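You operate a simulated robot arm through the tools that you are given. There is no shell and no other tool.

Carry out the task below with a simulated robot arm. There is one attempt and no reset: what you move stays moved.

JOB
Tip cup 33 into mould 7 and rake it level.
Fine: use the red rake; put cup and rake back and spill nothing. Set down upright: cup, red rake.

Only the result counts: the job must be done as asked and must still hold three seconds after the hand-in. Knocking over, shifting, dropping, spilling or breaking anything else fails it.

ROBOT AND FRAMES
A 6-joint arm with a three-finger gripper, fixed in place. Base frame: the origin is at the foot of the arm, x ahead of it, y to its left, z up. Units: mm, rad, N and s.
Its first joint turns from -2.897 to 2.897 rad. Payload 4.89 kg.
The TCP is the grasp point between the finger pads, 30 mm short of the fingertips. In the tool frame z runs along the fingers and y along their closing line. The gripper opens to 164 mm. The gripper's body begins 125 mm behind the TCP.
Orientation is that of the tool frame in the base frame, as [roll, pitch, yaw] about the fixed x, y, z axes, in that order (R = Rz(yaw) Ry(pitch) Rx(roll)). With the fingers straight down and closing along the base's y, the tool's x points along the base's -x, its y along +y and its z along -z.

CONTROLS
- The arm moves only by the tool servo_tool. Its argument "deltas" is a list of rows, each an object (a shift or turn left out is 0, a gripper value left out holds the last) with "grip": the opening, from 0 (shut) to 1 (fully open); "delta_pos": the shift along the base's x, y, z in units of 200 mm (1.0 is 200 mm), a list of three; "rotation": the turn, a rotation vector about the base's x, y, z in units of 90 degrees (1.0 is 90 degrees), a list of three. In form: [{"grip": grip, "delta_pos": [dx, dy, dz], "rotation": [ax, ay, az]}, ...]. A call has 1 to 20 rows; each row is the pose to reach, as a shift and turn from the pose commanded when the call began. A call with a number of a shift or a turn outside -1 to 1 is refused whole. Rows are played at 5 a second. More than 50 mm and 0.15 rad between two rows, or a gripper value outside its range, and nothing of the call is played. Where a pose cannot be reached the arm comes as near as it can. A force on the tool above 40 N (or 10 N above the force at the start of the call, whichever is more), or a blocked arm, ends the call early, and 0.2 s more pass. The fingers move at their own pace (about 108 mm/s each) and stop on an object; they squeeze with about 41 N. The grip force told is the motor's: it shows also when the fingers shut on nothing. Time passes only in rows, and 0.2 s behind the last, so rows that repeat a pose let the fingers close. It gives the time, the measured TCP pose, the force on the tool (base axes), the opening and the grip force at its end, in the units of the frame above (readings bear some noise), with the torque about the TCP (base axes, N m) and any sound that the robot's microphone picked up.
- Cameras (640 x 400 px; columns grow to the right, rows downward): "scene" is fixed at [400, -500.2, 1667.9]; the picture's right is [0.22, -0.98, 0.00], its down [-0.95, -0.21, -0.22] and it looks along [0.21, 0.05, -0.98] (base axes); focal length 366 px, centre (320, 200). "wrist" rides on the gripper at [76, -2, -152] in the tool frame; the picture's right is [0.02, 1.00, 0.00], its down [-0.88, 0.02, -0.47] and it looks along [-0.47, 0.01, 0.88] (tool axes); focal length 247 px, centre (320, 200). There is no depth. A picture from a camera that has moved, and an enlarged one, comes with that camera's place and axes in the base frame and with its lens.
- camera(camera): a new picture of that camera. The clock stands still meanwhile.
- raise_lower(by): slides the trunk up (or, below 0, down) by that many mm; the arm rides with it, the base frame stays. It gives what a move gives, with no picture.
- close_up(camera, box): a new picture of the part [left, top, right, bottom] of that camera's present view, enlarged. The clock stands still meanwhile.
- close_job(): hands the job in; it is judged then, once.

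Places have to be worked out from the pictures, the camera data and where the tool is seen. Open the gripper and draw the arm clear of the work before you hand the job in, unless the task says otherwise.

The tools are called after ">>>" as name(argument=value, ...) on one line, values as JSON. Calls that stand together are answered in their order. servo_tool: Moves the arm, as the interface text tells. Its arguments: {"type":"object","properties":{"deltas":{"type":"array","items":{"type":"object","properties":{"grip":{"type":"number"},"delta_pos":{"type":"array","items":{"type":"number"}},"rotation":{"type":"array","items":{"type":"number"}}}}}},"required":["deltas"]} The other tools are called the same way: raise_lower (by) slides the trunk up or down; camera (camera) takes a picture; close_up (camera, box) takes an enlarged picture of a part of a camera's view; close_job () hands the job in.

At the start:

```text
time: 0.0
tcp_pos: [548.7, -310.2, 1183.8]
orientation: [3.142, 0.001, -3.141]
contact_force: [0.5, 1.1, -0.2]
moment: [0.0, -0.01, -0.03]
opening: 164.0
gripper_force: 0.0
trunk travel left (down, up): [-175.0, 215.0]
```

scene: 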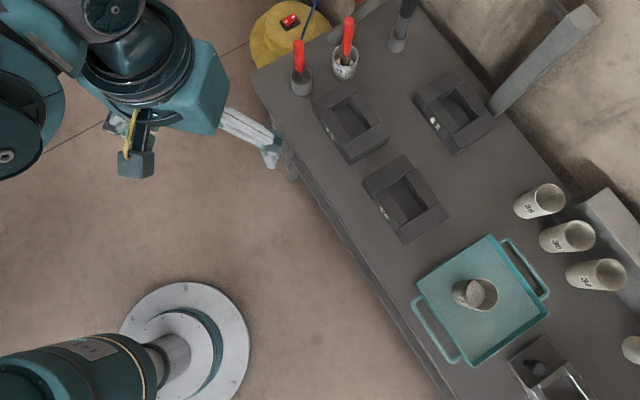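
wrist: 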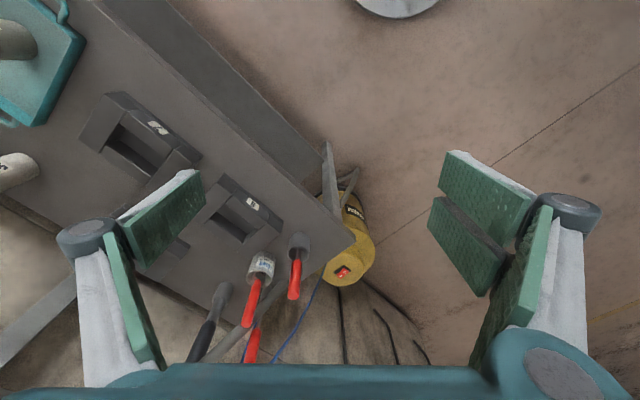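

The scene shows a bench with three moulds, several cups, a tray with a cup, and tool holders with red-handled tools. I'll take enlarged views to read the labels.

>>> close_up(camera="scene", box=[240, 0, 440, 125])

>>> close_up(camera="scene", box=[340, 60, 520, 250])

>>> close_up(camera="scene", box=[400, 170, 640, 320])

>>> close_up(camera="scene", box=[480, 280, 640, 400])

>>> close_up(camera="wrist", box=[160, 160, 380, 370])

>>> close_up(camera="wrist", box=[0, 0, 260, 220])

```text
3.20 times, centred on (340, 62) of scene
camera zoom: at [400.0, -500.2, 1667.9], right [0.22, -0.98, 0.0], down [-0.95, -0.21, -0.22], along [0.21, 0.05, -0.98], focal length 1172 px, centre (256, 640)
```

zoom: 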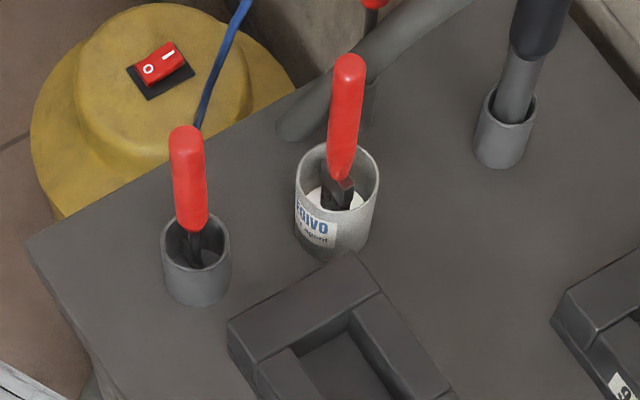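

```text
2.11 times, centred on (430, 155) of scene
camera zoom: at [400.0, -500.2, 1667.9], right [0.22, -0.98, 0.0], down [-0.95, -0.21, -0.22], along [0.21, 0.05, -0.98], focal length 771 px, centre (88, 295)
```

zoom: 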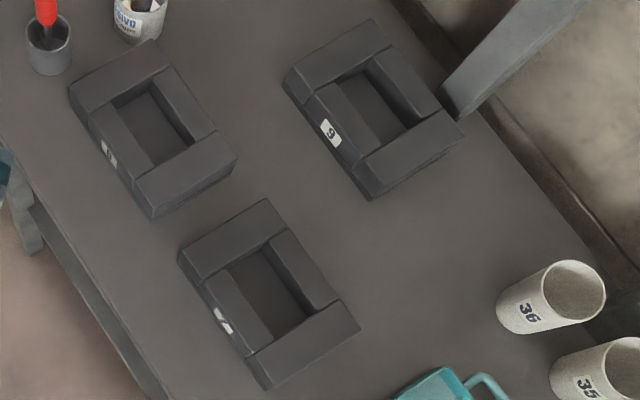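

```text
2.67 times, centred on (520, 245) of scene
camera zoom: at [400.0, -500.2, 1667.9], right [0.22, -0.98, 0.0], down [-0.95, -0.21, -0.22], along [0.21, 0.05, -0.98], focal length 977 px, centre (-213, 80)
```

zoom: 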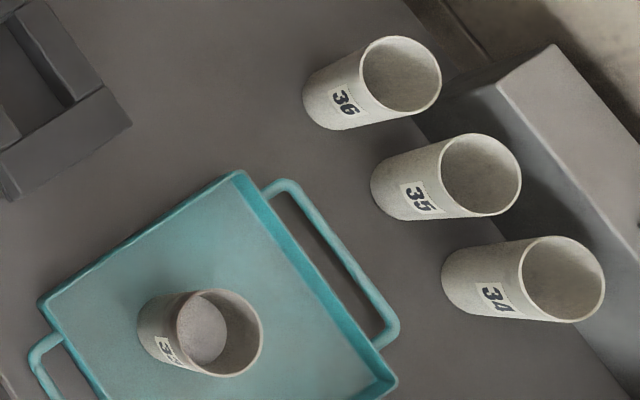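

```text
3.33 times, centred on (560, 340) of scene
camera zoom: at [400.0, -500.2, 1667.9], right [0.22, -0.98, 0.0], down [-0.95, -0.21, -0.22], along [0.21, 0.05, -0.98], focal length 1221 px, centre (-480, -267)
```

zoom: 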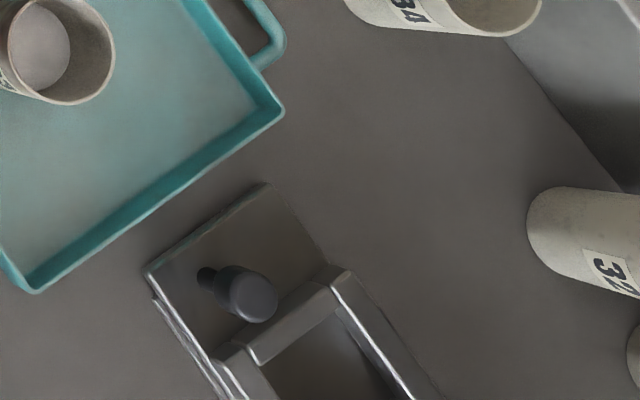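

```text
1.90 times, centred on (270, 265) of wrist
camera zoom: at [472.6, -313.7, 1335.0], right [-0.02, 1.0, 0.0], down [0.88, 0.02, 0.47], along [0.47, 0.01, -0.88], focal length 470 px, centre (415, 76)
```

zoom: 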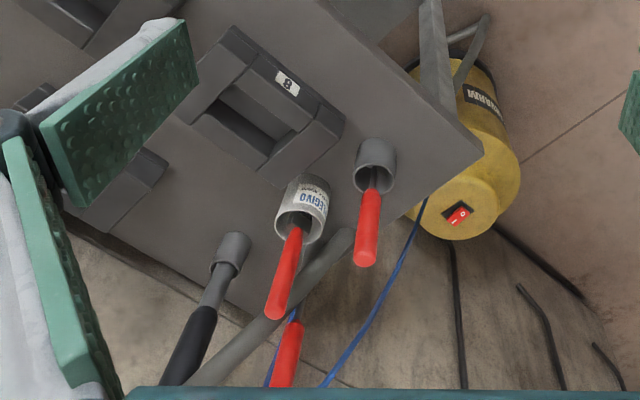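

```text
1.82 times, centred on (130, 110) of wrist
camera zoom: at [472.6, -313.7, 1335.0], right [-0.02, 1.0, 0.0], down [0.88, 0.02, 0.47], along [0.47, 0.01, -0.88], focal length 449 px, centre (666, 364)
```

zoom: 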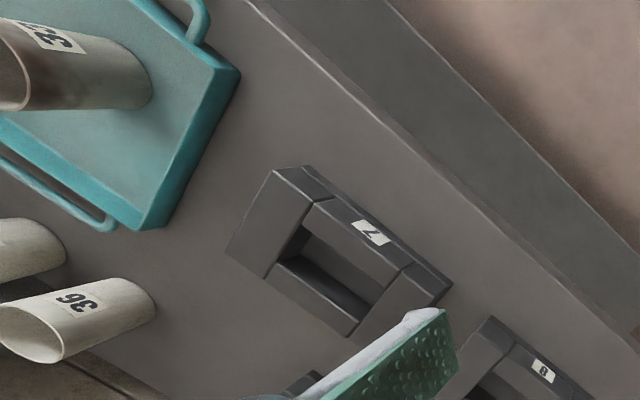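

Mould 7 is the one nearest the camera's middle, at about (607, -643, ~870). The cup in the tray may be 33, and three red-handled tools stand at the far end. I'll move the hand toward those tools at the same height to see which is the rake.

>>> servo_tool(deltas=[{"grip": 1, "delta_pos": [0.2, -0.1, 0]}, {"delta_pos": [0.4, -0.2, 0]}, {"delta_pos": [0.6, -0.3, 0]}, {"delta_pos": [0.75, -0.4, 0]}, {"delta_pos": [0.75, -0.4, 0]}])

```text
time: 1.2
tcp_pos: [701.1, -388.8, 1184.2]
orientation: [3.141, 0.0, -3.141]
contact_force: [0.8, -1.1, -0.7]
moment: [0.07, 0.11, -0.03]
opening: 163.9
gripper_force: 0.1
trunk travel left (down, up): [-175.0, 215.0]
```

The hand is at (700, -390, 1184), well above the handles. I'll take pictures of the tools.

>>> camera(camera="wrist")

>>> close_up(camera="wrist", box=[220, 80, 420, 280])

>>> camera(camera="scene")

```text
taken
camera wrist: at [624.0, -392.7, 1336.2], right [-0.02, 1.0, 0.0], down [0.88, 0.02, 0.47], along [0.47, 0.01, -0.88], focal length 247 px, centre (320, 200)
```

wrist: 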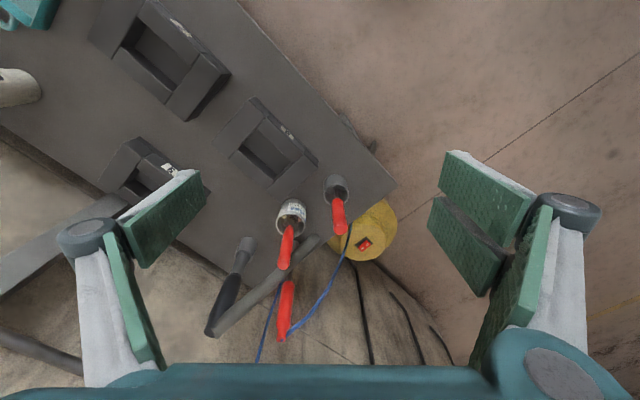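

```text
2.00 times, centred on (320, 180) of wrist
camera zoom: at [624.0, -392.7, 1336.2], right [-0.02, 1.0, 0.0], down [0.88, 0.02, 0.47], along [0.47, 0.01, -0.88], focal length 494 px, centre (320, 240)
```

zoom: 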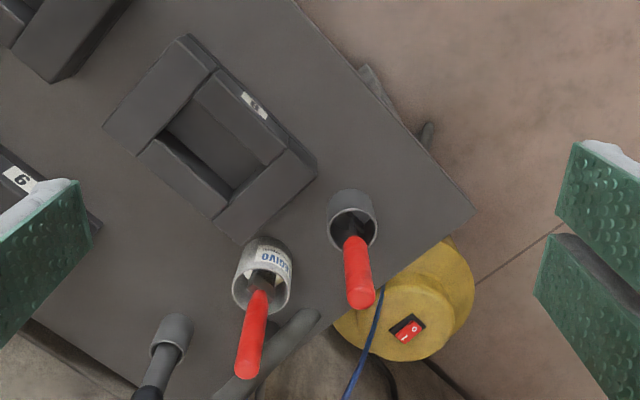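

```text
taken
```

scene: 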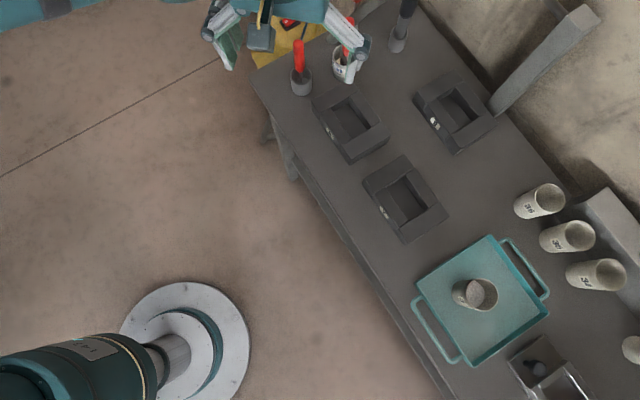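

The tool heads are dark and sit inside their holders. I'll zoom in tightly on each one.

>>> close_up(camera="wrist", box=[315, 165, 365, 245])

>>> close_up(camera="wrist", box=[255, 185, 325, 275])

>>> close_up(camera="wrist", box=[250, 250, 360, 370])

>>> close_up(camera="wrist", box=[190, 220, 280, 350])

>>> close_up(camera="scene", box=[275, 30, 325, 110])

```text
5.00 times, centred on (340, 205) of wrist
camera zoom: at [624.0, -392.7, 1336.2], right [-0.02, 1.0, 0.0], down [0.88, 0.02, 0.47], along [0.47, 0.01, -0.88], focal length 1235 px, centre (220, 175)
```

zoom: 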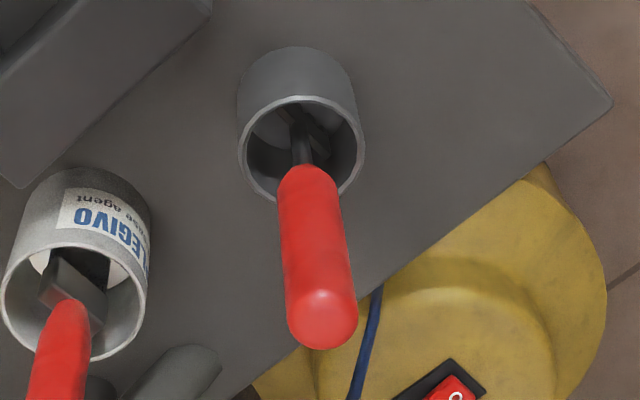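

```text
4.44 times, centred on (290, 230) of wrist
camera zoom: at [624.0, -392.7, 1336.2], right [-0.02, 1.0, 0.0], down [0.88, 0.02, 0.47], along [0.47, 0.01, -0.88], focal length 1098 px, centre (453, 67)
```

zoom: 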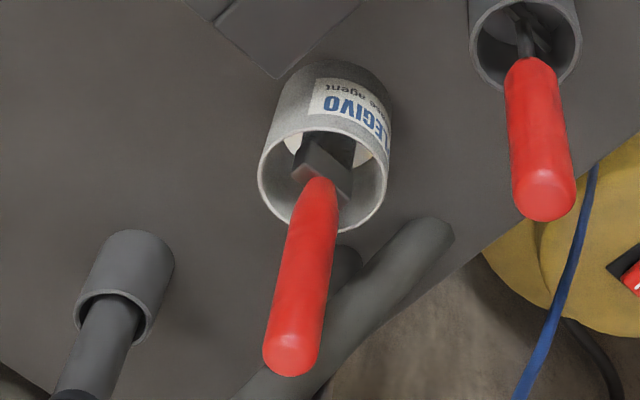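

```text
3.33 times, centred on (305, 310) of wrist
camera zoom: at [624.0, -392.7, 1336.2], right [-0.02, 1.0, 0.0], down [0.88, 0.02, 0.47], along [0.47, 0.01, -0.88], focal length 823 px, centre (370, -167)
```

zoom: 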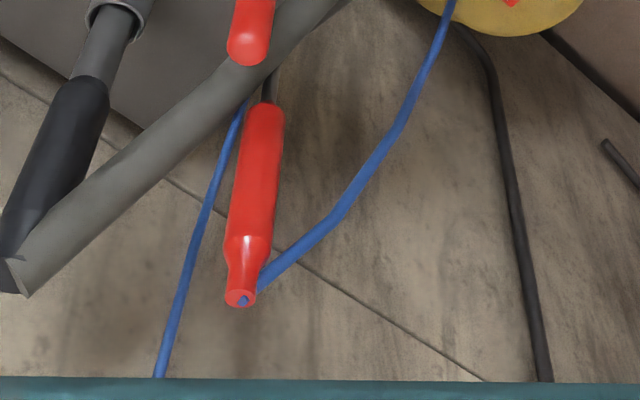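

```text
3.08 times, centred on (235, 285) of wrist
camera zoom: at [624.0, -392.7, 1336.2], right [-0.02, 1.0, 0.0], down [0.88, 0.02, 0.47], along [0.47, 0.01, -0.88], focal length 760 px, centre (582, -62)
```

zoom: 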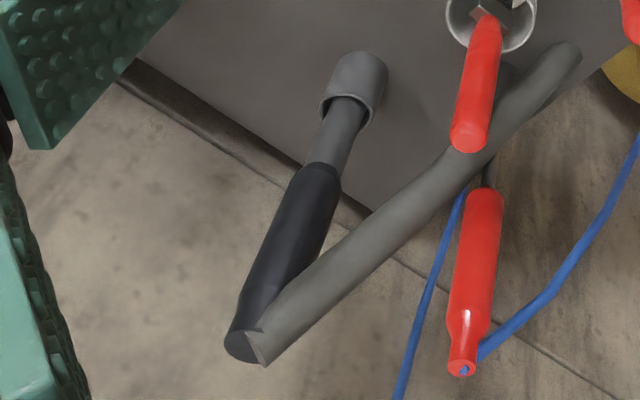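

```text
5.00 times, centred on (300, 70) of scene
camera zoom: at [400.0, -500.2, 1667.9], right [0.22, -0.98, 0.0], down [-0.95, -0.21, -0.22], along [0.21, 0.05, -0.98], focal length 1832 px, centre (420, 850)
```

zoom: 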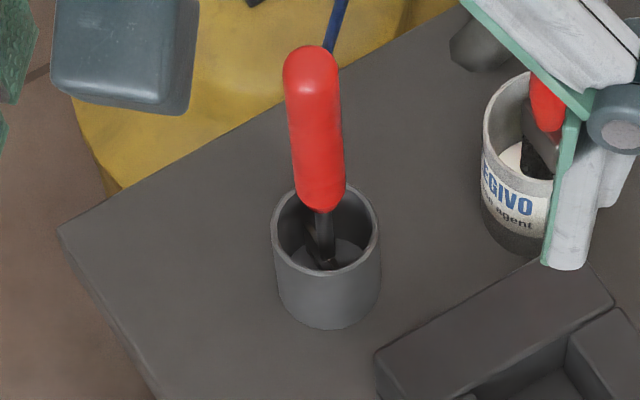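

The jar holds a brush in release agent, and the far red tool has a blue cord. The red tool in the plain grey holder, with a thin shaft and flat dark head, is the rake. Next I'll read the cup labels.

>>> close_up(camera="scene", box=[440, 265, 510, 320])

>>> close_up(camera="scene", box=[560, 240, 640, 380])

>>> close_up(camera="scene", box=[355, 145, 455, 250])

```text
7.27 times, centred on (475, 292) of scene
camera zoom: at [400.0, -500.2, 1667.9], right [0.22, -0.98, 0.0], down [-0.95, -0.21, -0.22], along [0.21, 0.05, -0.98], focal length 2664 px, centre (-807, -473)
```

zoom: 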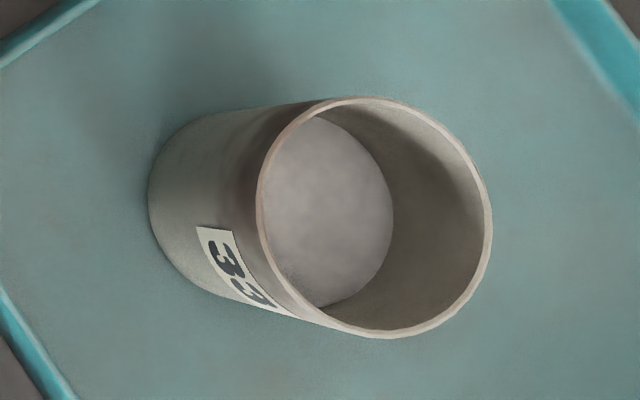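

```text
2.86 times, centred on (600, 310) of scene
camera zoom: at [400.0, -500.2, 1667.9], right [0.22, -0.98, 0.0], down [-0.95, -0.21, -0.22], along [0.21, 0.05, -0.98], focal length 1047 px, centre (-480, -114)
```

zoom: 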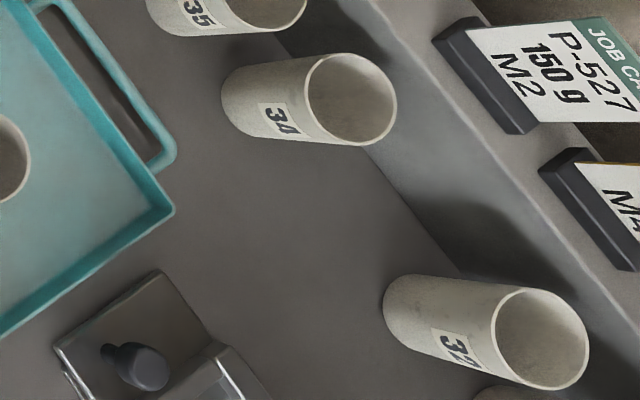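

```text
3.81 times, centred on (405, 198) of scene
camera zoom: at [400.0, -500.2, 1667.9], right [0.22, -0.98, 0.0], down [-0.95, -0.21, -0.22], along [0.21, 0.05, -0.98], focal length 1396 px, centre (-4, 210)
```

zoom: 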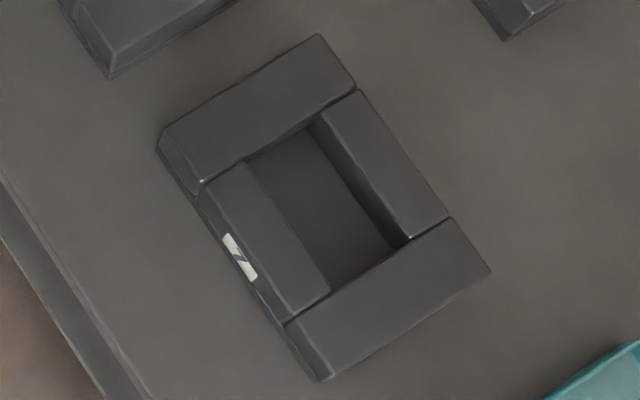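

The cup in the tray reads 33 and holds powder. The mould by its side reads 7. I'll move the hand at this height toward the mould and cup for close wrist views.

>>> servo_tool(deltas=[{"delta_pos": [-0.166, -0.166, 0]}, {"delta_pos": [-0.333, -0.333, 0]}, {"delta_pos": [-0.5, -0.5, 0]}, {"delta_pos": [-0.666, -0.666, 0]}, {"delta_pos": [-0.833, -0.833, 0]}, {"delta_pos": [-1, -1, 0]}, {"delta_pos": [-1, -1, 0]}])

>>> camera(camera="wrist")

```text
time: 2.8
tcp_pos: [499.3, -591.2, 1183.4]
orientation: [3.141, 0.001, 3.142]
contact_force: [-0.2, -1.3, -0.4]
moment: [0.06, -0.04, 0.0]
opening: 163.9
gripper_force: 0.1
trunk travel left (down, up): [-175.0, 215.0]
```

```text
taken
camera wrist: at [423.4, -595.4, 1334.4], right [-0.02, 1.0, 0.0], down [0.88, 0.02, 0.47], along [0.47, 0.01, -0.88], focal length 247 px, centre (320, 200)
```

wrist: 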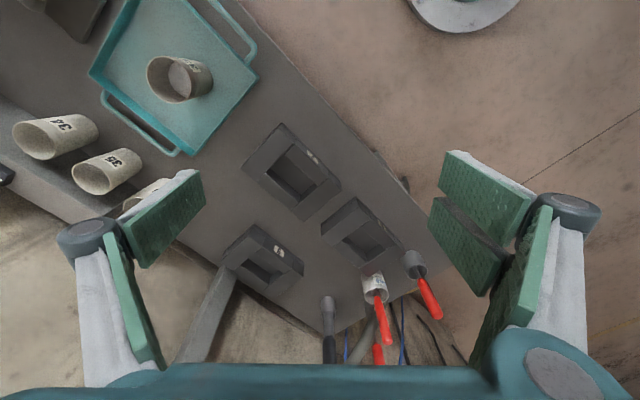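

The wrist view shows the cup, mould 7 and the holders together. I'll enlarge each so I can triangulate them.

>>> close_up(camera="wrist", box=[80, 10, 270, 150])

>>> close_up(camera="wrist", box=[230, 115, 350, 225])

>>> close_up(camera="wrist", box=[370, 230, 450, 330])

```text
2.86 times, centred on (175, 80) of wrist
camera zoom: at [423.4, -595.4, 1334.4], right [-0.02, 1.0, 0.0], down [0.88, 0.02, 0.47], along [0.47, 0.01, -0.88], focal length 706 px, centre (734, 543)
```

zoom: 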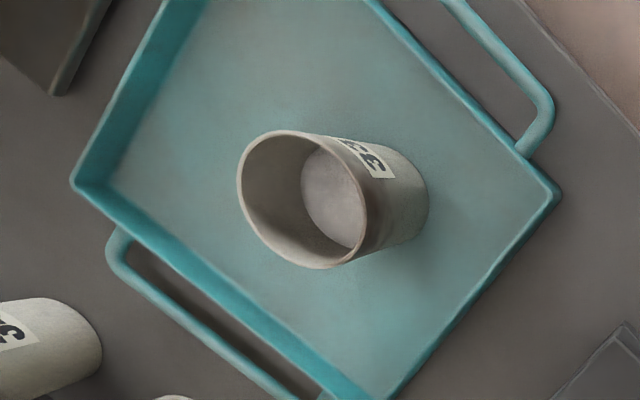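

```text
3.64 times, centred on (290, 170) of wrist
camera zoom: at [423.4, -595.4, 1334.4], right [-0.02, 1.0, 0.0], down [0.88, 0.02, 0.47], along [0.47, 0.01, -0.88], focal length 898 px, centre (429, 309)
```

zoom: 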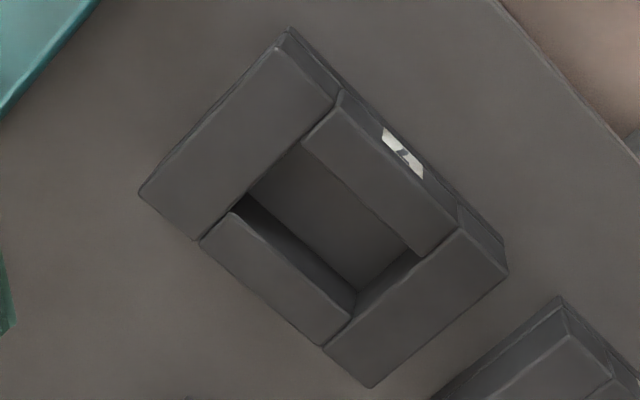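

```text
4.00 times, centred on (410, 280) of wrist
camera zoom: at [423.4, -595.4, 1334.4], right [-0.02, 1.0, 0.0], down [0.88, 0.02, 0.47], along [0.47, 0.01, -0.88], focal length 988 px, centre (-40, -120)
```

zoom: 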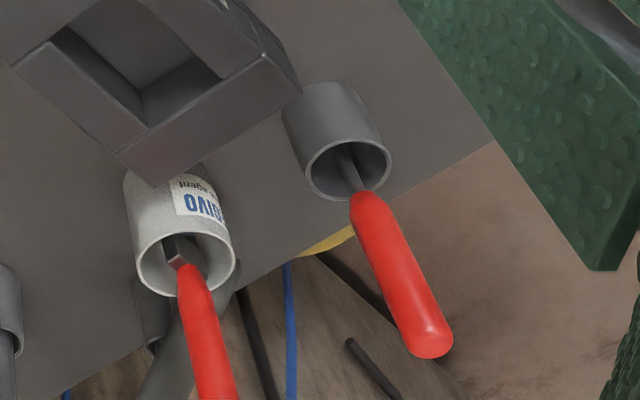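

Triangulating gives a cup rim centre at about (441, -807, 950), a mould 7 cavity centre at about (613, -646) with its top near z 888, and a cavity of about 88 x 56 mm with its long axis near 44°. I plan to hold the cup from the robot side with the tool nearly level and the camera on top, so I start by turning the hand about the vertical in free space.

>>> servo_tool(deltas=[{"rotation": [0, 0, 0.083]}, {"rotation": [0, 0, 0.166]}, {"rotation": [0, 0, 0.25]}, {"rotation": [0, 0, 0.333]}, {"rotation": [0, 0, 0.416]}, {"rotation": [0, 0, 0.5]}, {"rotation": [0, 0, 0.583]}, {"rotation": [0, 0, 0.666]}, {"rotation": [0, 0, 0.75]}, {"rotation": [0, 0, 0.833]}, {"rotation": [0, 0, 0.916]}, {"rotation": [0, 0, 1.0]}, {"rotation": [0, 0, 1.0]}])

```text
time: 5.6
tcp_pos: [499.8, -590.3, 1184.6]
orientation: [-3.141, -0.001, -1.571]
contact_force: [0.2, 0.1, 0.0]
moment: [-0.02, -0.01, 0.03]
opening: 164.0
gripper_force: 0.0
trunk travel left (down, up): [-175.0, 215.0]
```

The turn went through cleanly. I'll turn the last 28.7° and then, still high, pitch the hand up so the fingers point 15° below horizontal toward the cup.

>>> servo_tool(deltas=[{"rotation": [0, 0, 0.08]}, {"rotation": [0, 0, 0.16]}, {"rotation": [0, 0, 0.24]}, {"rotation": [0, 0, 0.319]}, {"rotation": [0, 0, 0.319]}])

>>> servo_tool(deltas=[{"rotation": [-0.0731, -0.04, 0]}, {"rotation": [-0.1462, -0.08, 0]}, {"rotation": [-0.2193, -0.12, 0]}, {"rotation": [-0.2924, -0.16, 0]}, {"rotation": [-0.3655, -0.2, 0]}, {"rotation": [-0.4386, -0.24, 0]}, {"rotation": [-0.5117, -0.28, 0]}, {"rotation": [-0.5848, -0.32, 0]}, {"rotation": [-0.6579, -0.36, 0]}, {"rotation": [-0.731, -0.4, 0]}, {"rotation": [-0.731, -0.4, 0]}])

>>> camera(camera="wrist")

>>> camera(camera="scene")

```text
time: 6.8
tcp_pos: [499.0, -590.6, 1183.6]
orientation: [-3.14, -0.001, -1.068]
contact_force: [0.7, 0.3, -0.2]
moment: [0.05, 0.0, 0.0]
opening: 164.1
gripper_force: 0.0
trunk travel left (down, up): [-175.0, 215.0]
```

```text
time: 9.2
tcp_pos: [499.7, -589.6, 1183.5]
orientation: [-3.141, -1.312, -1.07]
contact_force: [0.5, -0.7, 0.4]
moment: [-0.01, 0.0, -0.01]
opening: 164.0
gripper_force: 0.1
trunk travel left (down, up): [-175.0, 215.0]
```

```text
taken
camera wrist: at [439.4, -479.3, 1295.9], right [-0.87, -0.48, 0.02], down [-0.35, 0.59, -0.73], along [0.34, -0.64, -0.68], focal length 247 px, centre (320, 200)
```

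wrist: 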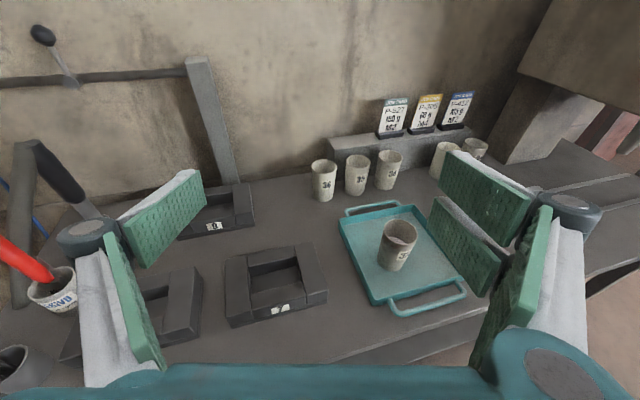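

```text
taken
```

scene: 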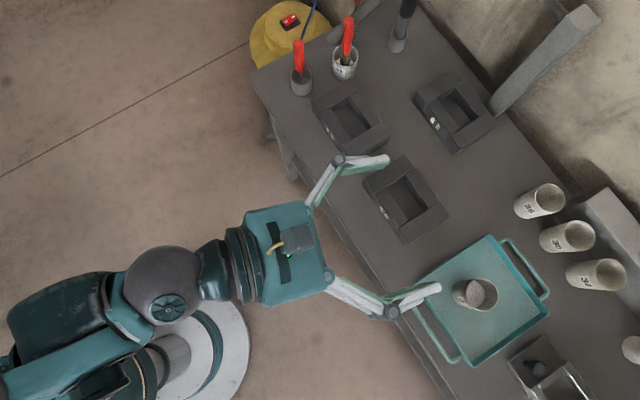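

The arm takes this pose well, and the wrist view sees the whole bench. I'll enlarge the cup, tray and mould from here to refine positions and heights.

>>> close_up(camera="wrist", box=[335, 190, 475, 320])

>>> close_up(camera="wrist", box=[215, 235, 335, 335])

>>> close_up(camera="wrist", box=[370, 85, 490, 145])

```text
3.08 times, centred on (405, 255) of wrist
camera zoom: at [439.4, -479.3, 1295.9], right [-0.87, -0.48, 0.02], down [-0.35, 0.59, -0.73], along [0.34, -0.64, -0.68], focal length 760 px, centre (58, 31)
```

zoom: 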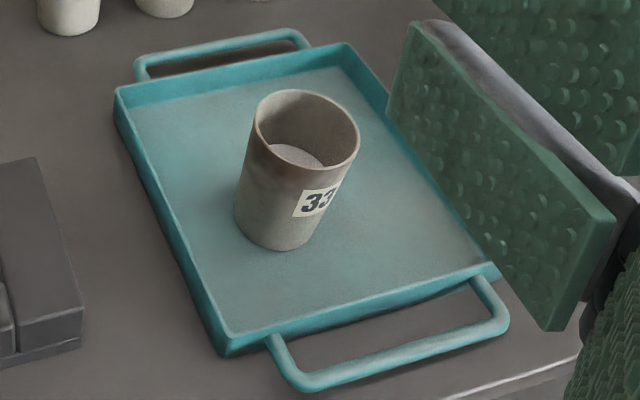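

```text
4.00 times, centred on (275, 285) of wrist
camera zoom: at [439.4, -479.3, 1295.9], right [-0.87, -0.48, 0.02], down [-0.35, 0.59, -0.73], along [0.34, -0.64, -0.68], focal length 988 px, centre (500, -140)
```

zoom: 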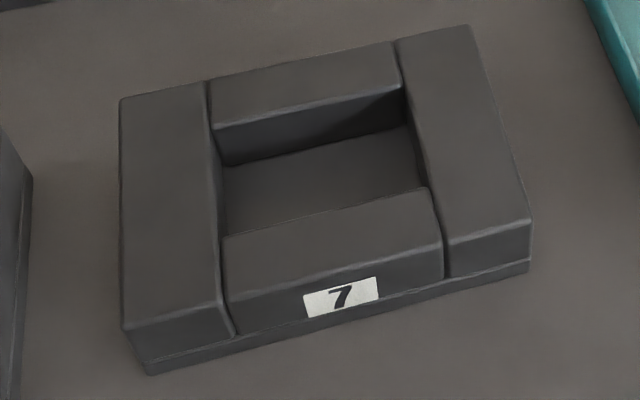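

```text
5.33 times, centred on (430, 115) of wrist
camera zoom: at [439.4, -479.3, 1295.9], right [-0.87, -0.48, 0.02], down [-0.35, 0.59, -0.73], along [0.34, -0.64, -0.68], focal length 1317 px, centre (-267, 653)
```

zoom: 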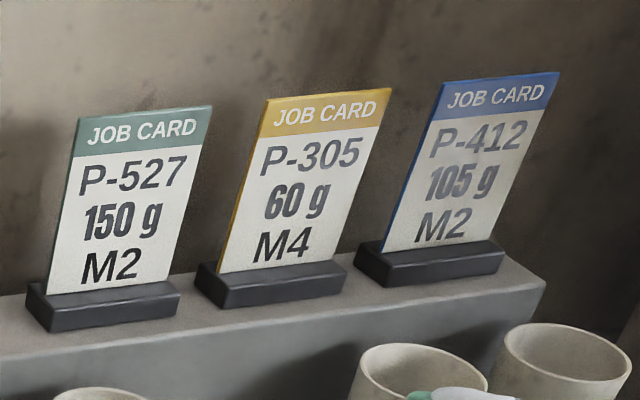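

Refined from the level view, the cup rim is centred near (443, -808, 947) with base z ≈ 860, radius about 31 and height about 87. I'll narrow the fingers to about 110 mm and move above the cup, clear of its rim.

>>> servo_tool(deltas=[{"grip": 0.67, "delta_pos": [-0.056, -0.195, -0.08]}, {"delta_pos": [-0.112, -0.39, -0.16]}, {"delta_pos": [-0.168, -0.585, -0.24]}, {"delta_pos": [-0.224, -0.78, -0.32]}, {"delta_pos": [-0.28, -0.975, -0.4]}, {"delta_pos": [-0.28, -0.975, -0.4]}])

>>> camera(camera="wrist")

>>> camera(camera="scene")

```text
time: 10.6
tcp_pos: [456.5, -778.7, 1104.2]
orientation: [3.131, -1.311, -1.085]
contact_force: [-0.3, -0.1, 0.7]
moment: [0.02, -0.01, 0.01]
opening: 109.9
gripper_force: 0.0
out of reach, approached as far as the arm can: row 5, 6
trunk travel left (down, up): [-175.0, 215.0]
```

```text
taken
camera wrist: at [398.6, -666.7, 1215.3], right [-0.89, -0.46, 0.02], down [-0.33, 0.6, -0.73], along [0.32, -0.65, -0.68], focal length 247 px, centre (320, 200)
```

wrist: 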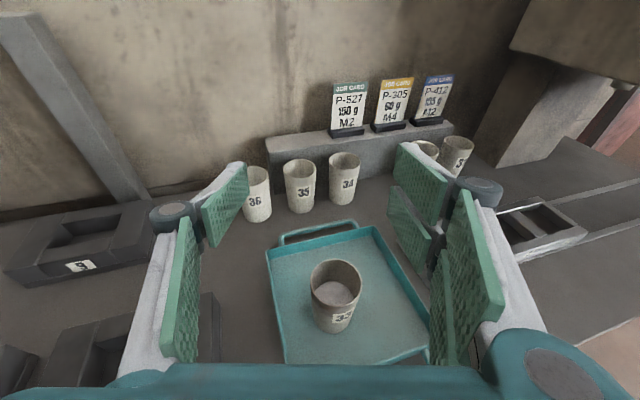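

```text
taken
```

scene: 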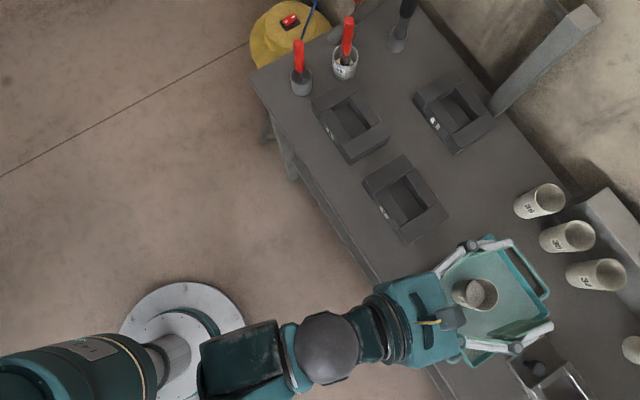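

The arm stopped short near the cup, although the wrist is well inside its reach. I think the pitch-up was done out of the arm's plane and flipped the forearm roll toward its limit. I'll back off to the earlier pose and redo the pitch-up in the arm's own radial plane.

>>> servo_tool(deltas=[{"delta_pos": [0.056, 0.195, 0.08]}, {"delta_pos": [0.112, 0.39, 0.16]}, {"delta_pos": [0.168, 0.585, 0.24]}, {"delta_pos": [0.224, 0.78, 0.32]}, {"delta_pos": [0.28, 0.975, 0.4]}, {"delta_pos": [0.28, 0.975, 0.4]}])

```text
time: 12.0
tcp_pos: [511.0, -585.6, 1181.5]
orientation: [-3.141, -1.311, -1.069]
contact_force: [-0.6, -0.1, 0.0]
moment: [-0.03, -0.05, 0.05]
opening: 109.8
gripper_force: 0.0
trunk travel left (down, up): [-175.0, 215.0]
```

Back at a safe pose. I'll pitch down to vertical again, which undoes the earlier flip.

>>> servo_tool(deltas=[{"rotation": [0.0731, 0.04, 0]}, {"rotation": [0.1462, 0.08, 0]}, {"rotation": [0.2193, 0.12, 0]}, {"rotation": [0.2924, 0.16, 0]}, {"rotation": [0.3655, 0.2, 0]}, {"rotation": [0.4386, 0.24, 0]}, {"rotation": [0.5117, 0.28, 0]}, {"rotation": [0.5848, 0.32, 0]}, {"rotation": [0.6579, 0.36, 0]}, {"rotation": [0.731, 0.4, 0]}, {"rotation": [0.731, 0.4, 0]}])

```text
time: 14.4
tcp_pos: [512.7, -584.8, 1184.3]
orientation: [3.141, 0.001, -1.071]
contact_force: [-0.5, -0.2, -0.7]
moment: [0.1, 0.1, -0.02]
opening: 109.8
gripper_force: 0.0
trunk travel left (down, up): [-175.0, 215.0]
```

Tool is vertical again at azimuth -48.8°. I'll yaw 12.6° so the tool's x axis lies in the radial plane, then pitch up in that plane.

>>> servo_tool(deltas=[{"rotation": [0, 0, 0.07]}, {"rotation": [0, 0, 0.14]}, {"rotation": [0, 0, 0.14]}])

>>> servo_tool(deltas=[{"rotation": [-0.0627, -0.0549, 0]}, {"rotation": [-0.1253, -0.1099, 0]}, {"rotation": [-0.188, -0.1648, 0]}, {"rotation": [-0.2507, -0.2197, 0]}, {"rotation": [-0.3134, -0.2747, 0]}, {"rotation": [-0.376, -0.3296, 0]}, {"rotation": [-0.4387, -0.3845, 0]}, {"rotation": [-0.5014, -0.4394, 0]}, {"rotation": [-0.564, -0.4944, 0]}, {"rotation": [-0.6267, -0.5493, 0]}, {"rotation": [-0.6267, -0.5493, 0]}])

>>> camera(camera="scene")

```text
time: 15.2
tcp_pos: [512.3, -584.5, 1183.8]
orientation: [-3.141, 0.0, -1.017]
contact_force: [-0.4, 0.1, 0.2]
moment: [0.02, 0.02, 0.01]
opening: 110.1
gripper_force: 0.0
out of reach, approached as far as the arm can: row 1, 2, 3
trunk travel left (down, up): [-175.0, 215.0]
```

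```text
time: 17.6
tcp_pos: [521.0, -576.9, 1183.5]
orientation: [-2.596, -1.263, -1.431]
contact_force: [0.3, -1.0, -0.4]
moment: [0.02, 0.0, 0.04]
opening: 109.9
gripper_force: 0.0
out of reach, approached as far as the arm can: row 8, 9, 10, 11
trunk travel left (down, up): [-175.0, 215.0]
```

```text
taken
```

scene: 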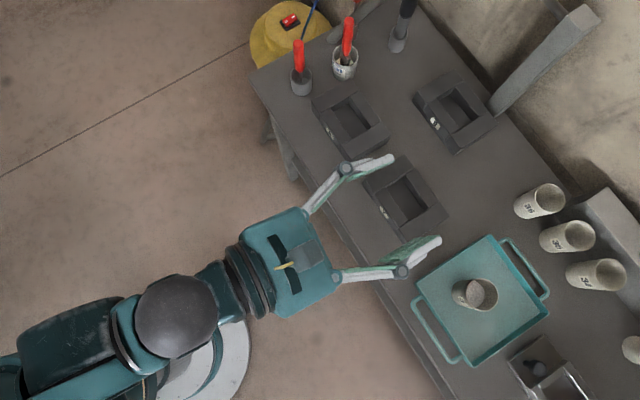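

The hand's roll joint stops about 10° short of "camera radially outward", so the in-plane route is closed. The earlier route, with the tool azimuth about 20–30° off the arm plane, worked. I'll undo this pitch and return to vertical.

>>> servo_tool(deltas=[{"rotation": [0.0627, 0.0549, 0]}, {"rotation": [0.1253, 0.1099, 0]}, {"rotation": [0.188, 0.1648, 0]}, {"rotation": [0.2507, 0.2197, 0]}, {"rotation": [0.3134, 0.2747, 0]}, {"rotation": [0.376, 0.3296, 0]}, {"rotation": [0.4387, 0.3845, 0]}, {"rotation": [0.5014, 0.4394, 0]}, {"rotation": [0.564, 0.4944, 0]}, {"rotation": [0.6267, 0.5493, 0]}, {"rotation": [0.6267, 0.5493, 0]}])

```text
time: 20.0
tcp_pos: [518.8, -578.1, 1184.3]
orientation: [-3.141, 0.003, -1.016]
contact_force: [-0.2, -0.1, -0.9]
moment: [0.1, 0.13, -0.01]
opening: 109.7
gripper_force: 0.0
trunk travel left (down, up): [-175.0, 215.0]
```

Vertical again. I'll yaw to azimuth -75° (about 27° off the arm plane) and pitch up 75°, as on the first, successful try.

>>> servo_tool(deltas=[{"rotation": [0, 0, -0.0623]}, {"rotation": [0, 0, -0.1247]}, {"rotation": [0, 0, -0.187]}, {"rotation": [0, 0, -0.187]}])

>>> servo_tool(deltas=[{"rotation": [-0.0805, -0.0216, 0]}, {"rotation": [-0.161, -0.0431, 0]}, {"rotation": [-0.2415, -0.0647, 0]}, {"rotation": [-0.322, -0.0863, 0]}, {"rotation": [-0.4025, -0.1079, 0]}, {"rotation": [-0.483, -0.1294, 0]}, {"rotation": [-0.5635, -0.151, 0]}, {"rotation": [-0.644, -0.1726, 0]}, {"rotation": [-0.7245, -0.1941, 0]}, {"rotation": [-0.805, -0.2157, 0]}, {"rotation": [-0.805, -0.2157, 0]}])

```text
time: 21.0
tcp_pos: [519.5, -576.8, 1184.9]
orientation: [-3.14, 0.001, -1.312]
contact_force: [0.0, 0.0, 0.1]
moment: [0.01, -0.01, 0.0]
opening: 109.9
gripper_force: 0.0
trunk travel left (down, up): [-175.0, 215.0]
```

```text
time: 23.4
tcp_pos: [518.1, -577.3, 1184.4]
orientation: [3.141, -1.311, -1.311]
contact_force: [-0.4, -0.4, -0.9]
moment: [0.01, -0.01, -0.01]
opening: 109.9
gripper_force: 0.1
trunk travel left (down, up): [-175.0, 215.0]
```

The pose is reached exactly (azimuth -75°, 15° below horizontal). Before holding anything I'll test in free air that the hand can roll 90° about its own axis for the pour.

>>> servo_tool(deltas=[{"rotation": [-0.0227, 0.0848, 0.0235]}, {"rotation": [-0.0455, 0.1697, 0.0471]}, {"rotation": [-0.0682, 0.2545, 0.0706]}, {"rotation": [-0.0909, 0.3393, 0.0941]}, {"rotation": [-0.1136, 0.4241, 0.1176]}, {"rotation": [-0.1364, 0.509, 0.1412]}, {"rotation": [-0.1591, 0.5938, 0.1647]}, {"rotation": [-0.1818, 0.6786, 0.1882]}, {"rotation": [-0.2045, 0.7635, 0.2117]}, {"rotation": [-0.2273, 0.8483, 0.2353]}, {"rotation": [-0.25, 0.9331, 0.2588]}, {"rotation": [-0.25, 0.9331, 0.2588]}])

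```text
time: 26.0
tcp_pos: [528.4, -563.2, 1184.6]
orientation: [1.622, -0.189, 0.25]
contact_force: [0.0, -0.8, 0.4]
moment: [0.0, -0.03, 0.08]
opening: 110.0
gripper_force: 0.1
out of reach, approached as far as the arm can: row 9, 10, 11, 12
trunk travel left (down, up): [-175.0, 215.0]
```

Rolling that way runs out at about 70°. I'll roll back and test the opposite direction.

>>> servo_tool(deltas=[{"rotation": [0.0227, -0.0848, -0.0235]}, {"rotation": [0.0455, -0.1697, -0.0471]}, {"rotation": [0.0682, -0.2545, -0.0706]}, {"rotation": [0.0909, -0.3393, -0.0941]}, {"rotation": [0.1136, -0.4241, -0.1176]}, {"rotation": [0.1364, -0.509, -0.1412]}, {"rotation": [0.1591, -0.5938, -0.1647]}, {"rotation": [0.1818, -0.6786, -0.1882]}, {"rotation": [0.2045, -0.7635, -0.2117]}, {"rotation": [0.2273, -0.8483, -0.2353]}, {"rotation": [0.25, -0.9331, -0.2588]}, {"rotation": [0.25, -0.9331, -0.2588]}])

```text
time: 28.6
tcp_pos: [528.5, -562.7, 1183.3]
orientation: [-2.669, -1.281, -2.017]
contact_force: [-0.5, 0.7, -0.4]
moment: [-0.02, 0.0, 0.01]
opening: 109.7
gripper_force: 0.1
trunk travel left (down, up): [-175.0, 215.0]
```

I'm back near level, with azimuth about -87° and a small roll. Now I'll test rolling the other way from here.

>>> servo_tool(deltas=[{"rotation": [0.0039, -0.0878, -0.0231]}, {"rotation": [0.0077, -0.1757, -0.0462]}, {"rotation": [0.0116, -0.2635, -0.0694]}, {"rotation": [0.0154, -0.3513, -0.0925]}, {"rotation": [0.0193, -0.4392, -0.1156]}, {"rotation": [0.0231, -0.527, -0.1387]}, {"rotation": [0.027, -0.6149, -0.1618]}, {"rotation": [0.0308, -0.7027, -0.185]}, {"rotation": [0.0347, -0.7905, -0.2081]}, {"rotation": [0.0385, -0.8784, -0.2312]}, {"rotation": [0.0424, -0.9662, -0.2543]}, {"rotation": [0.0424, -0.9662, -0.2543]}])

```text
time: 31.2
tcp_pos: [528.9, -562.1, 1183.8]
orientation: [-1.828, 0.132, -3.132]
contact_force: [-0.9, -0.8, -0.2]
moment: [0.0, 0.01, 0.02]
opening: 109.7
gripper_force: 0.0
trunk travel left (down, up): [-175.0, 215.0]
```

That direction works to about 98°. I'll test another 50°.

>>> servo_tool(deltas=[{"rotation": [0.0039, -0.0895, -0.0235]}, {"rotation": [0.0079, -0.1789, -0.0471]}, {"rotation": [0.0118, -0.2684, -0.0706]}, {"rotation": [0.0157, -0.3579, -0.0942]}, {"rotation": [0.0197, -0.4473, -0.1177]}, {"rotation": [0.0236, -0.5368, -0.1413]}, {"rotation": [0.0236, -0.5368, -0.1413]}])

>>> camera(camera="scene")

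>>> camera(camera="wrist")

```text
time: 32.8
tcp_pos: [528.9, -562.7, 1184.2]
orientation: [-2.028, 0.958, 2.803]
contact_force: [1.2, -0.4, -0.3]
moment: [-0.01, 0.0, 0.03]
opening: 110.0
gripper_force: 0.0
trunk travel left (down, up): [-175.0, 215.0]
```

```text
taken
```

scene: 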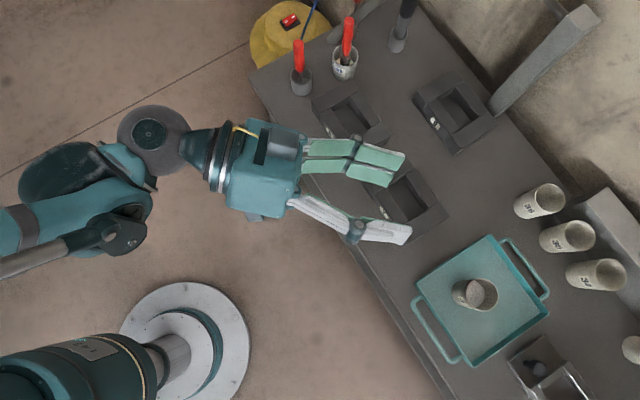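

```text
taken
camera wrist: at [480.2, -402.2, 1159.8], right [0.83, 0.18, -0.53], down [0.47, 0.29, 0.83], along [0.3, -0.94, 0.16], focal length 247 px, centre (320, 200)
```

wrist: 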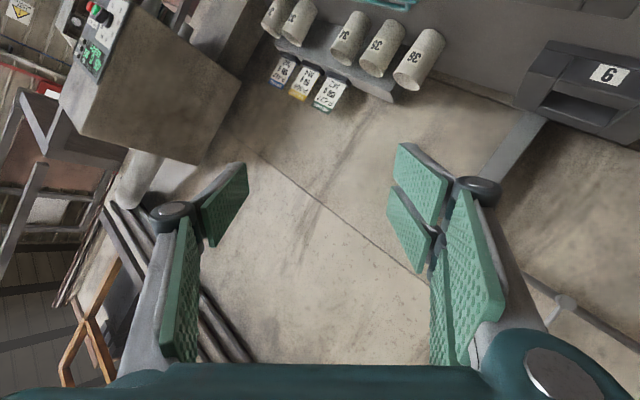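

A roll of about 148° is available in this direction, tipping toward the tray side, which is enough to pour. I'll roll back to level in two stages.

>>> servo_tool(deltas=[{"rotation": [-0.0038, 0.0859, 0.0226]}, {"rotation": [-0.0075, 0.1718, 0.0452]}, {"rotation": [-0.0113, 0.2576, 0.0678]}, {"rotation": [-0.0151, 0.3435, 0.0904]}, {"rotation": [-0.0189, 0.4294, 0.113]}, {"rotation": [-0.0226, 0.5153, 0.1356]}, {"rotation": [-0.0264, 0.6012, 0.1582]}, {"rotation": [-0.0302, 0.687, 0.1808]}, {"rotation": [-0.0339, 0.7729, 0.2034]}, {"rotation": [-0.0377, 0.8588, 0.226]}])

>>> servo_tool(deltas=[{"rotation": [-0.004, 0.0909, 0.0239]}, {"rotation": [-0.008, 0.1817, 0.0478]}, {"rotation": [-0.012, 0.2726, 0.0717]}, {"rotation": [-0.016, 0.3634, 0.0957]}, {"rotation": [-0.0199, 0.4543, 0.1196]}, {"rotation": [-0.0239, 0.5451, 0.1435]}, {"rotation": [-0.0279, 0.636, 0.1674]}, {"rotation": [-0.0319, 0.7268, 0.1913]}, {"rotation": [-0.0319, 0.7268, 0.1913]}])

```text
time: 35.0
tcp_pos: [530.2, -562.9, 1184.7]
orientation: [-1.848, -0.379, -2.991]
contact_force: [-0.1, -0.2, -1.1]
moment: [0.0, -0.01, 0.06]
opening: 110.2
gripper_force: 0.1
trunk travel left (down, up): [-175.0, 215.0]
```

```text
time: 37.0
tcp_pos: [528.3, -562.9, 1185.3]
orientation: [3.133, -1.313, -1.519]
contact_force: [-0.9, -0.2, -0.2]
moment: [0.01, -0.01, 0.03]
opening: 110.0
gripper_force: 0.1
trunk travel left (down, up): [-175.0, 215.0]
```

Level again at azimuth -87°. I'll head for a point above the cup, yawing slightly to -80°, and check the view before descending.

>>> servo_tool(deltas=[{"delta_pos": [-0.06, -0.17, -0.1], "rotation": [0, 0, 0.0156]}, {"delta_pos": [-0.12, -0.34, -0.2], "rotation": [0, 0, 0.0311]}, {"delta_pos": [-0.18, -0.51, -0.3], "rotation": [0, 0, 0.0467]}, {"delta_pos": [-0.24, -0.68, -0.4], "rotation": [0, 0, 0.0622]}, {"delta_pos": [-0.3, -0.85, -0.5], "rotation": [0, 0, 0.0778]}, {"delta_pos": [-0.3, -0.85, -0.5], "rotation": [0, 0, 0.0778]}])

>>> camera(camera="wrist")

```text
time: 38.4
tcp_pos: [469.4, -732.0, 1082.9]
orientation: [3.137, -1.313, -1.398]
contact_force: [0.2, -0.9, -0.3]
moment: [0.0, 0.02, -0.03]
opening: 109.7
gripper_force: 0.0
trunk travel left (down, up): [-175.0, 215.0]
```

```text
taken
camera wrist: at [450.5, -607.6, 1193.3], right [-0.98, -0.17, 0.02], down [-0.13, 0.67, -0.73], along [0.11, -0.72, -0.68], focal length 247 px, centre (320, 200)
```

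wrist: 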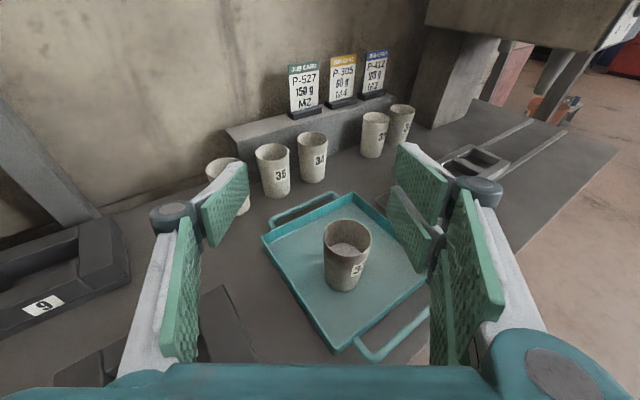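

This pose is reachable. I'll zoom on the cup to refine its axis before lining up.

>>> close_up(camera="wrist", box=[300, 205, 400, 305])

```text
4.00 times, centred on (350, 255) of wrist
camera zoom: at [450.5, -607.6, 1193.3], right [-0.98, -0.17, 0.02], down [-0.13, 0.67, -0.73], along [0.11, -0.72, -0.68], focal length 988 px, centre (200, -20)
```

zoom: 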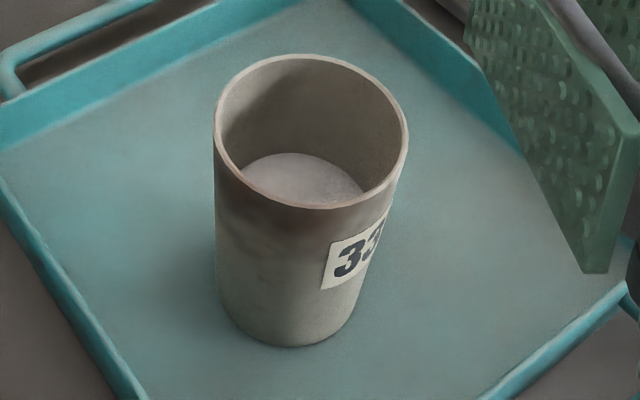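

The refined cup axis is (444.5, -808.4) with its rim at z ≈ 947. I'll move over it at z 1000, then go straight down to z 905 with the fingers on either side of the cup.

>>> servo_tool(deltas=[{"delta_pos": [-0.0415, -0.1273, -0.1383]}, {"delta_pos": [-0.083, -0.2547, -0.2767]}, {"delta_pos": [-0.1245, -0.382, -0.415]}, {"delta_pos": [-0.1245, -0.382, -0.415]}])

>>> camera(camera="wrist")

>>> camera(camera="scene")

```text
time: 39.4
tcp_pos: [445.5, -808.7, 1001.2]
orientation: [3.14, -1.313, -1.402]
contact_force: [0.8, 0.0, 0.4]
moment: [-0.02, 0.03, -0.07]
opening: 109.8
gripper_force: 0.1
trunk travel left (down, up): [-175.0, 215.0]
```

```text
taken
camera wrist: at [424.4, -684.4, 1111.2], right [-0.98, -0.17, 0.02], down [-0.13, 0.67, -0.73], along [0.11, -0.72, -0.68], focal length 247 px, centre (320, 200)
```

wrist: 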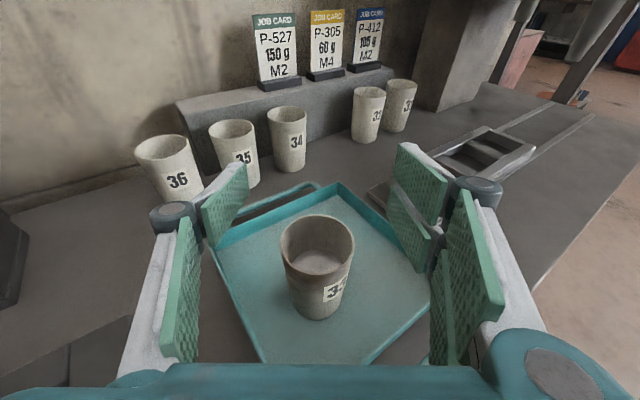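

```text
taken
```

scene: 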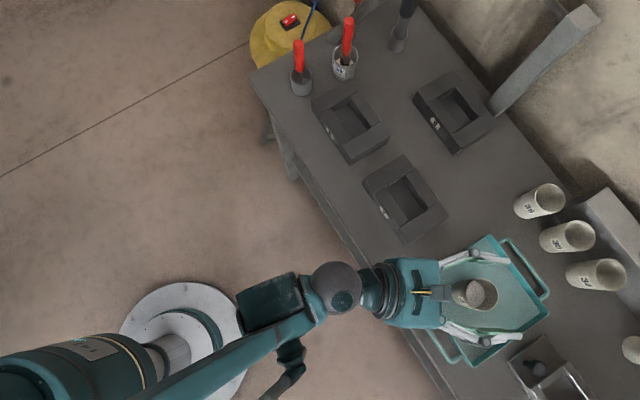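

The cup sits centred between the fingers. I'll descend straight to z 905.

>>> servo_tool(deltas=[{"delta_pos": [-0.004, 0.001, -0.12]}, {"delta_pos": [-0.004, 0.001, -0.24]}, {"delta_pos": [-0.004, 0.001, -0.36]}, {"delta_pos": [-0.004, 0.001, -0.48]}, {"delta_pos": [-0.004, 0.001, -0.48]}])

>>> camera(camera="wrist")

>>> camera(camera="scene")

```text
time: 40.6
tcp_pos: [454.6, -822.7, 923.0]
orientation: [3.137, -1.313, -1.401]
contact_force: [0.3, -0.8, -0.1]
moment: [0.01, -0.03, 0.03]
opening: 109.8
gripper_force: 0.1
out of reach, approached as far as the arm can: row 3, 4, 5
trunk travel left (down, up): [-175.0, 215.0]
```

```text
taken
camera wrist: at [435.7, -699.1, 1034.2], right [-0.99, -0.17, 0.02], down [-0.13, 0.67, -0.73], along [0.11, -0.72, -0.68], focal length 247 px, centre (320, 200)
```

wrist: 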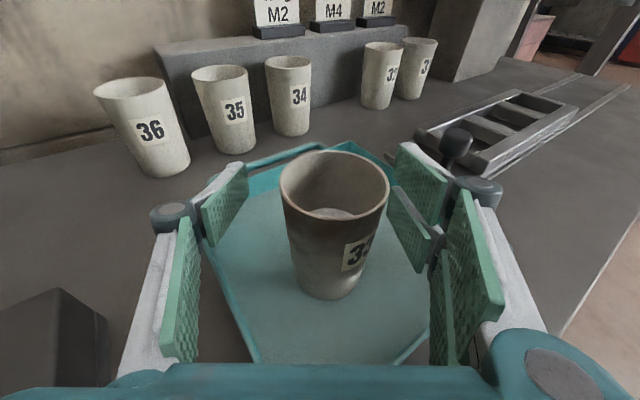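

```text
taken
```

scene: 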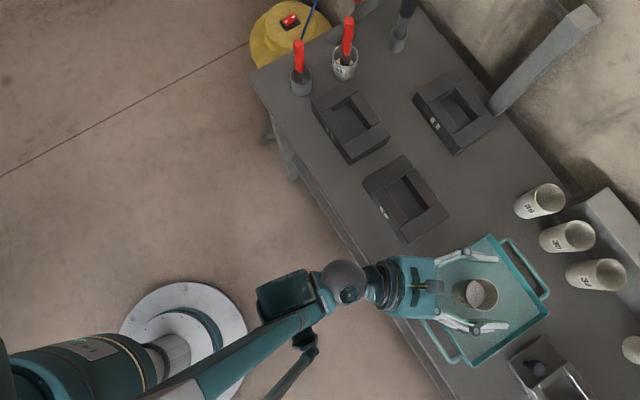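

The arm cannot go below about z 925 at this trunk height, and it drifted slightly forward without touching the cup. I'll rise back to z 1005 over the cup axis, then lower with the trunk instead.

>>> servo_tool(deltas=[{"delta_pos": [-0.017, 0.024, 0.14]}, {"delta_pos": [-0.034, 0.048, 0.28]}, {"delta_pos": [-0.05, 0.0715, 0.41]}, {"delta_pos": [-0.05, 0.0715, 0.41]}])

```text
time: 41.6
tcp_pos: [445.0, -808.0, 1006.7]
orientation: [3.139, -1.313, -1.402]
contact_force: [-0.9, 0.4, 0.3]
moment: [0.01, -0.01, 0.04]
opening: 110.0
gripper_force: 0.1
trunk travel left (down, up): [-175.0, 215.0]
```

At (445, -808, 1006). I'll lower the trunk 60 mm first and check.

>>> raise_lower(by=-60)

>>> camera(camera="wrist")

```text
time: 42.6
tcp_pos: [445.5, -808.3, 945.4]
orientation: [3.139, -1.313, -1.402]
contact_force: [0.9, -0.3, 0.5]
moment: [-0.01, 0.02, -0.02]
opening: 109.7
gripper_force: 0.0
trunk travel left (down, up): [-115.0, 275.0]
```

```text
taken
camera wrist: at [425.2, -683.1, 1056.9], right [-0.98, -0.17, 0.02], down [-0.13, 0.67, -0.73], along [0.11, -0.72, -0.68], focal length 247 px, centre (320, 200)
```

wrist: 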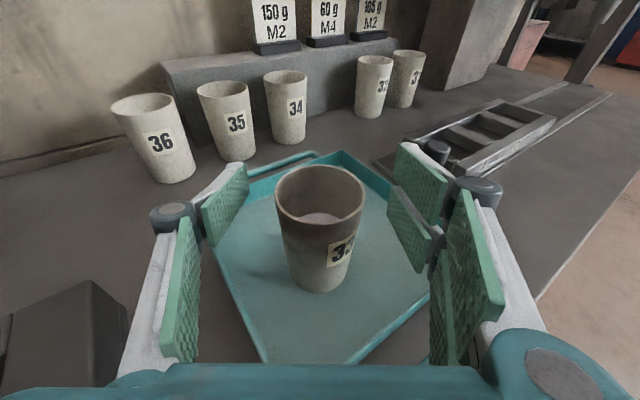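

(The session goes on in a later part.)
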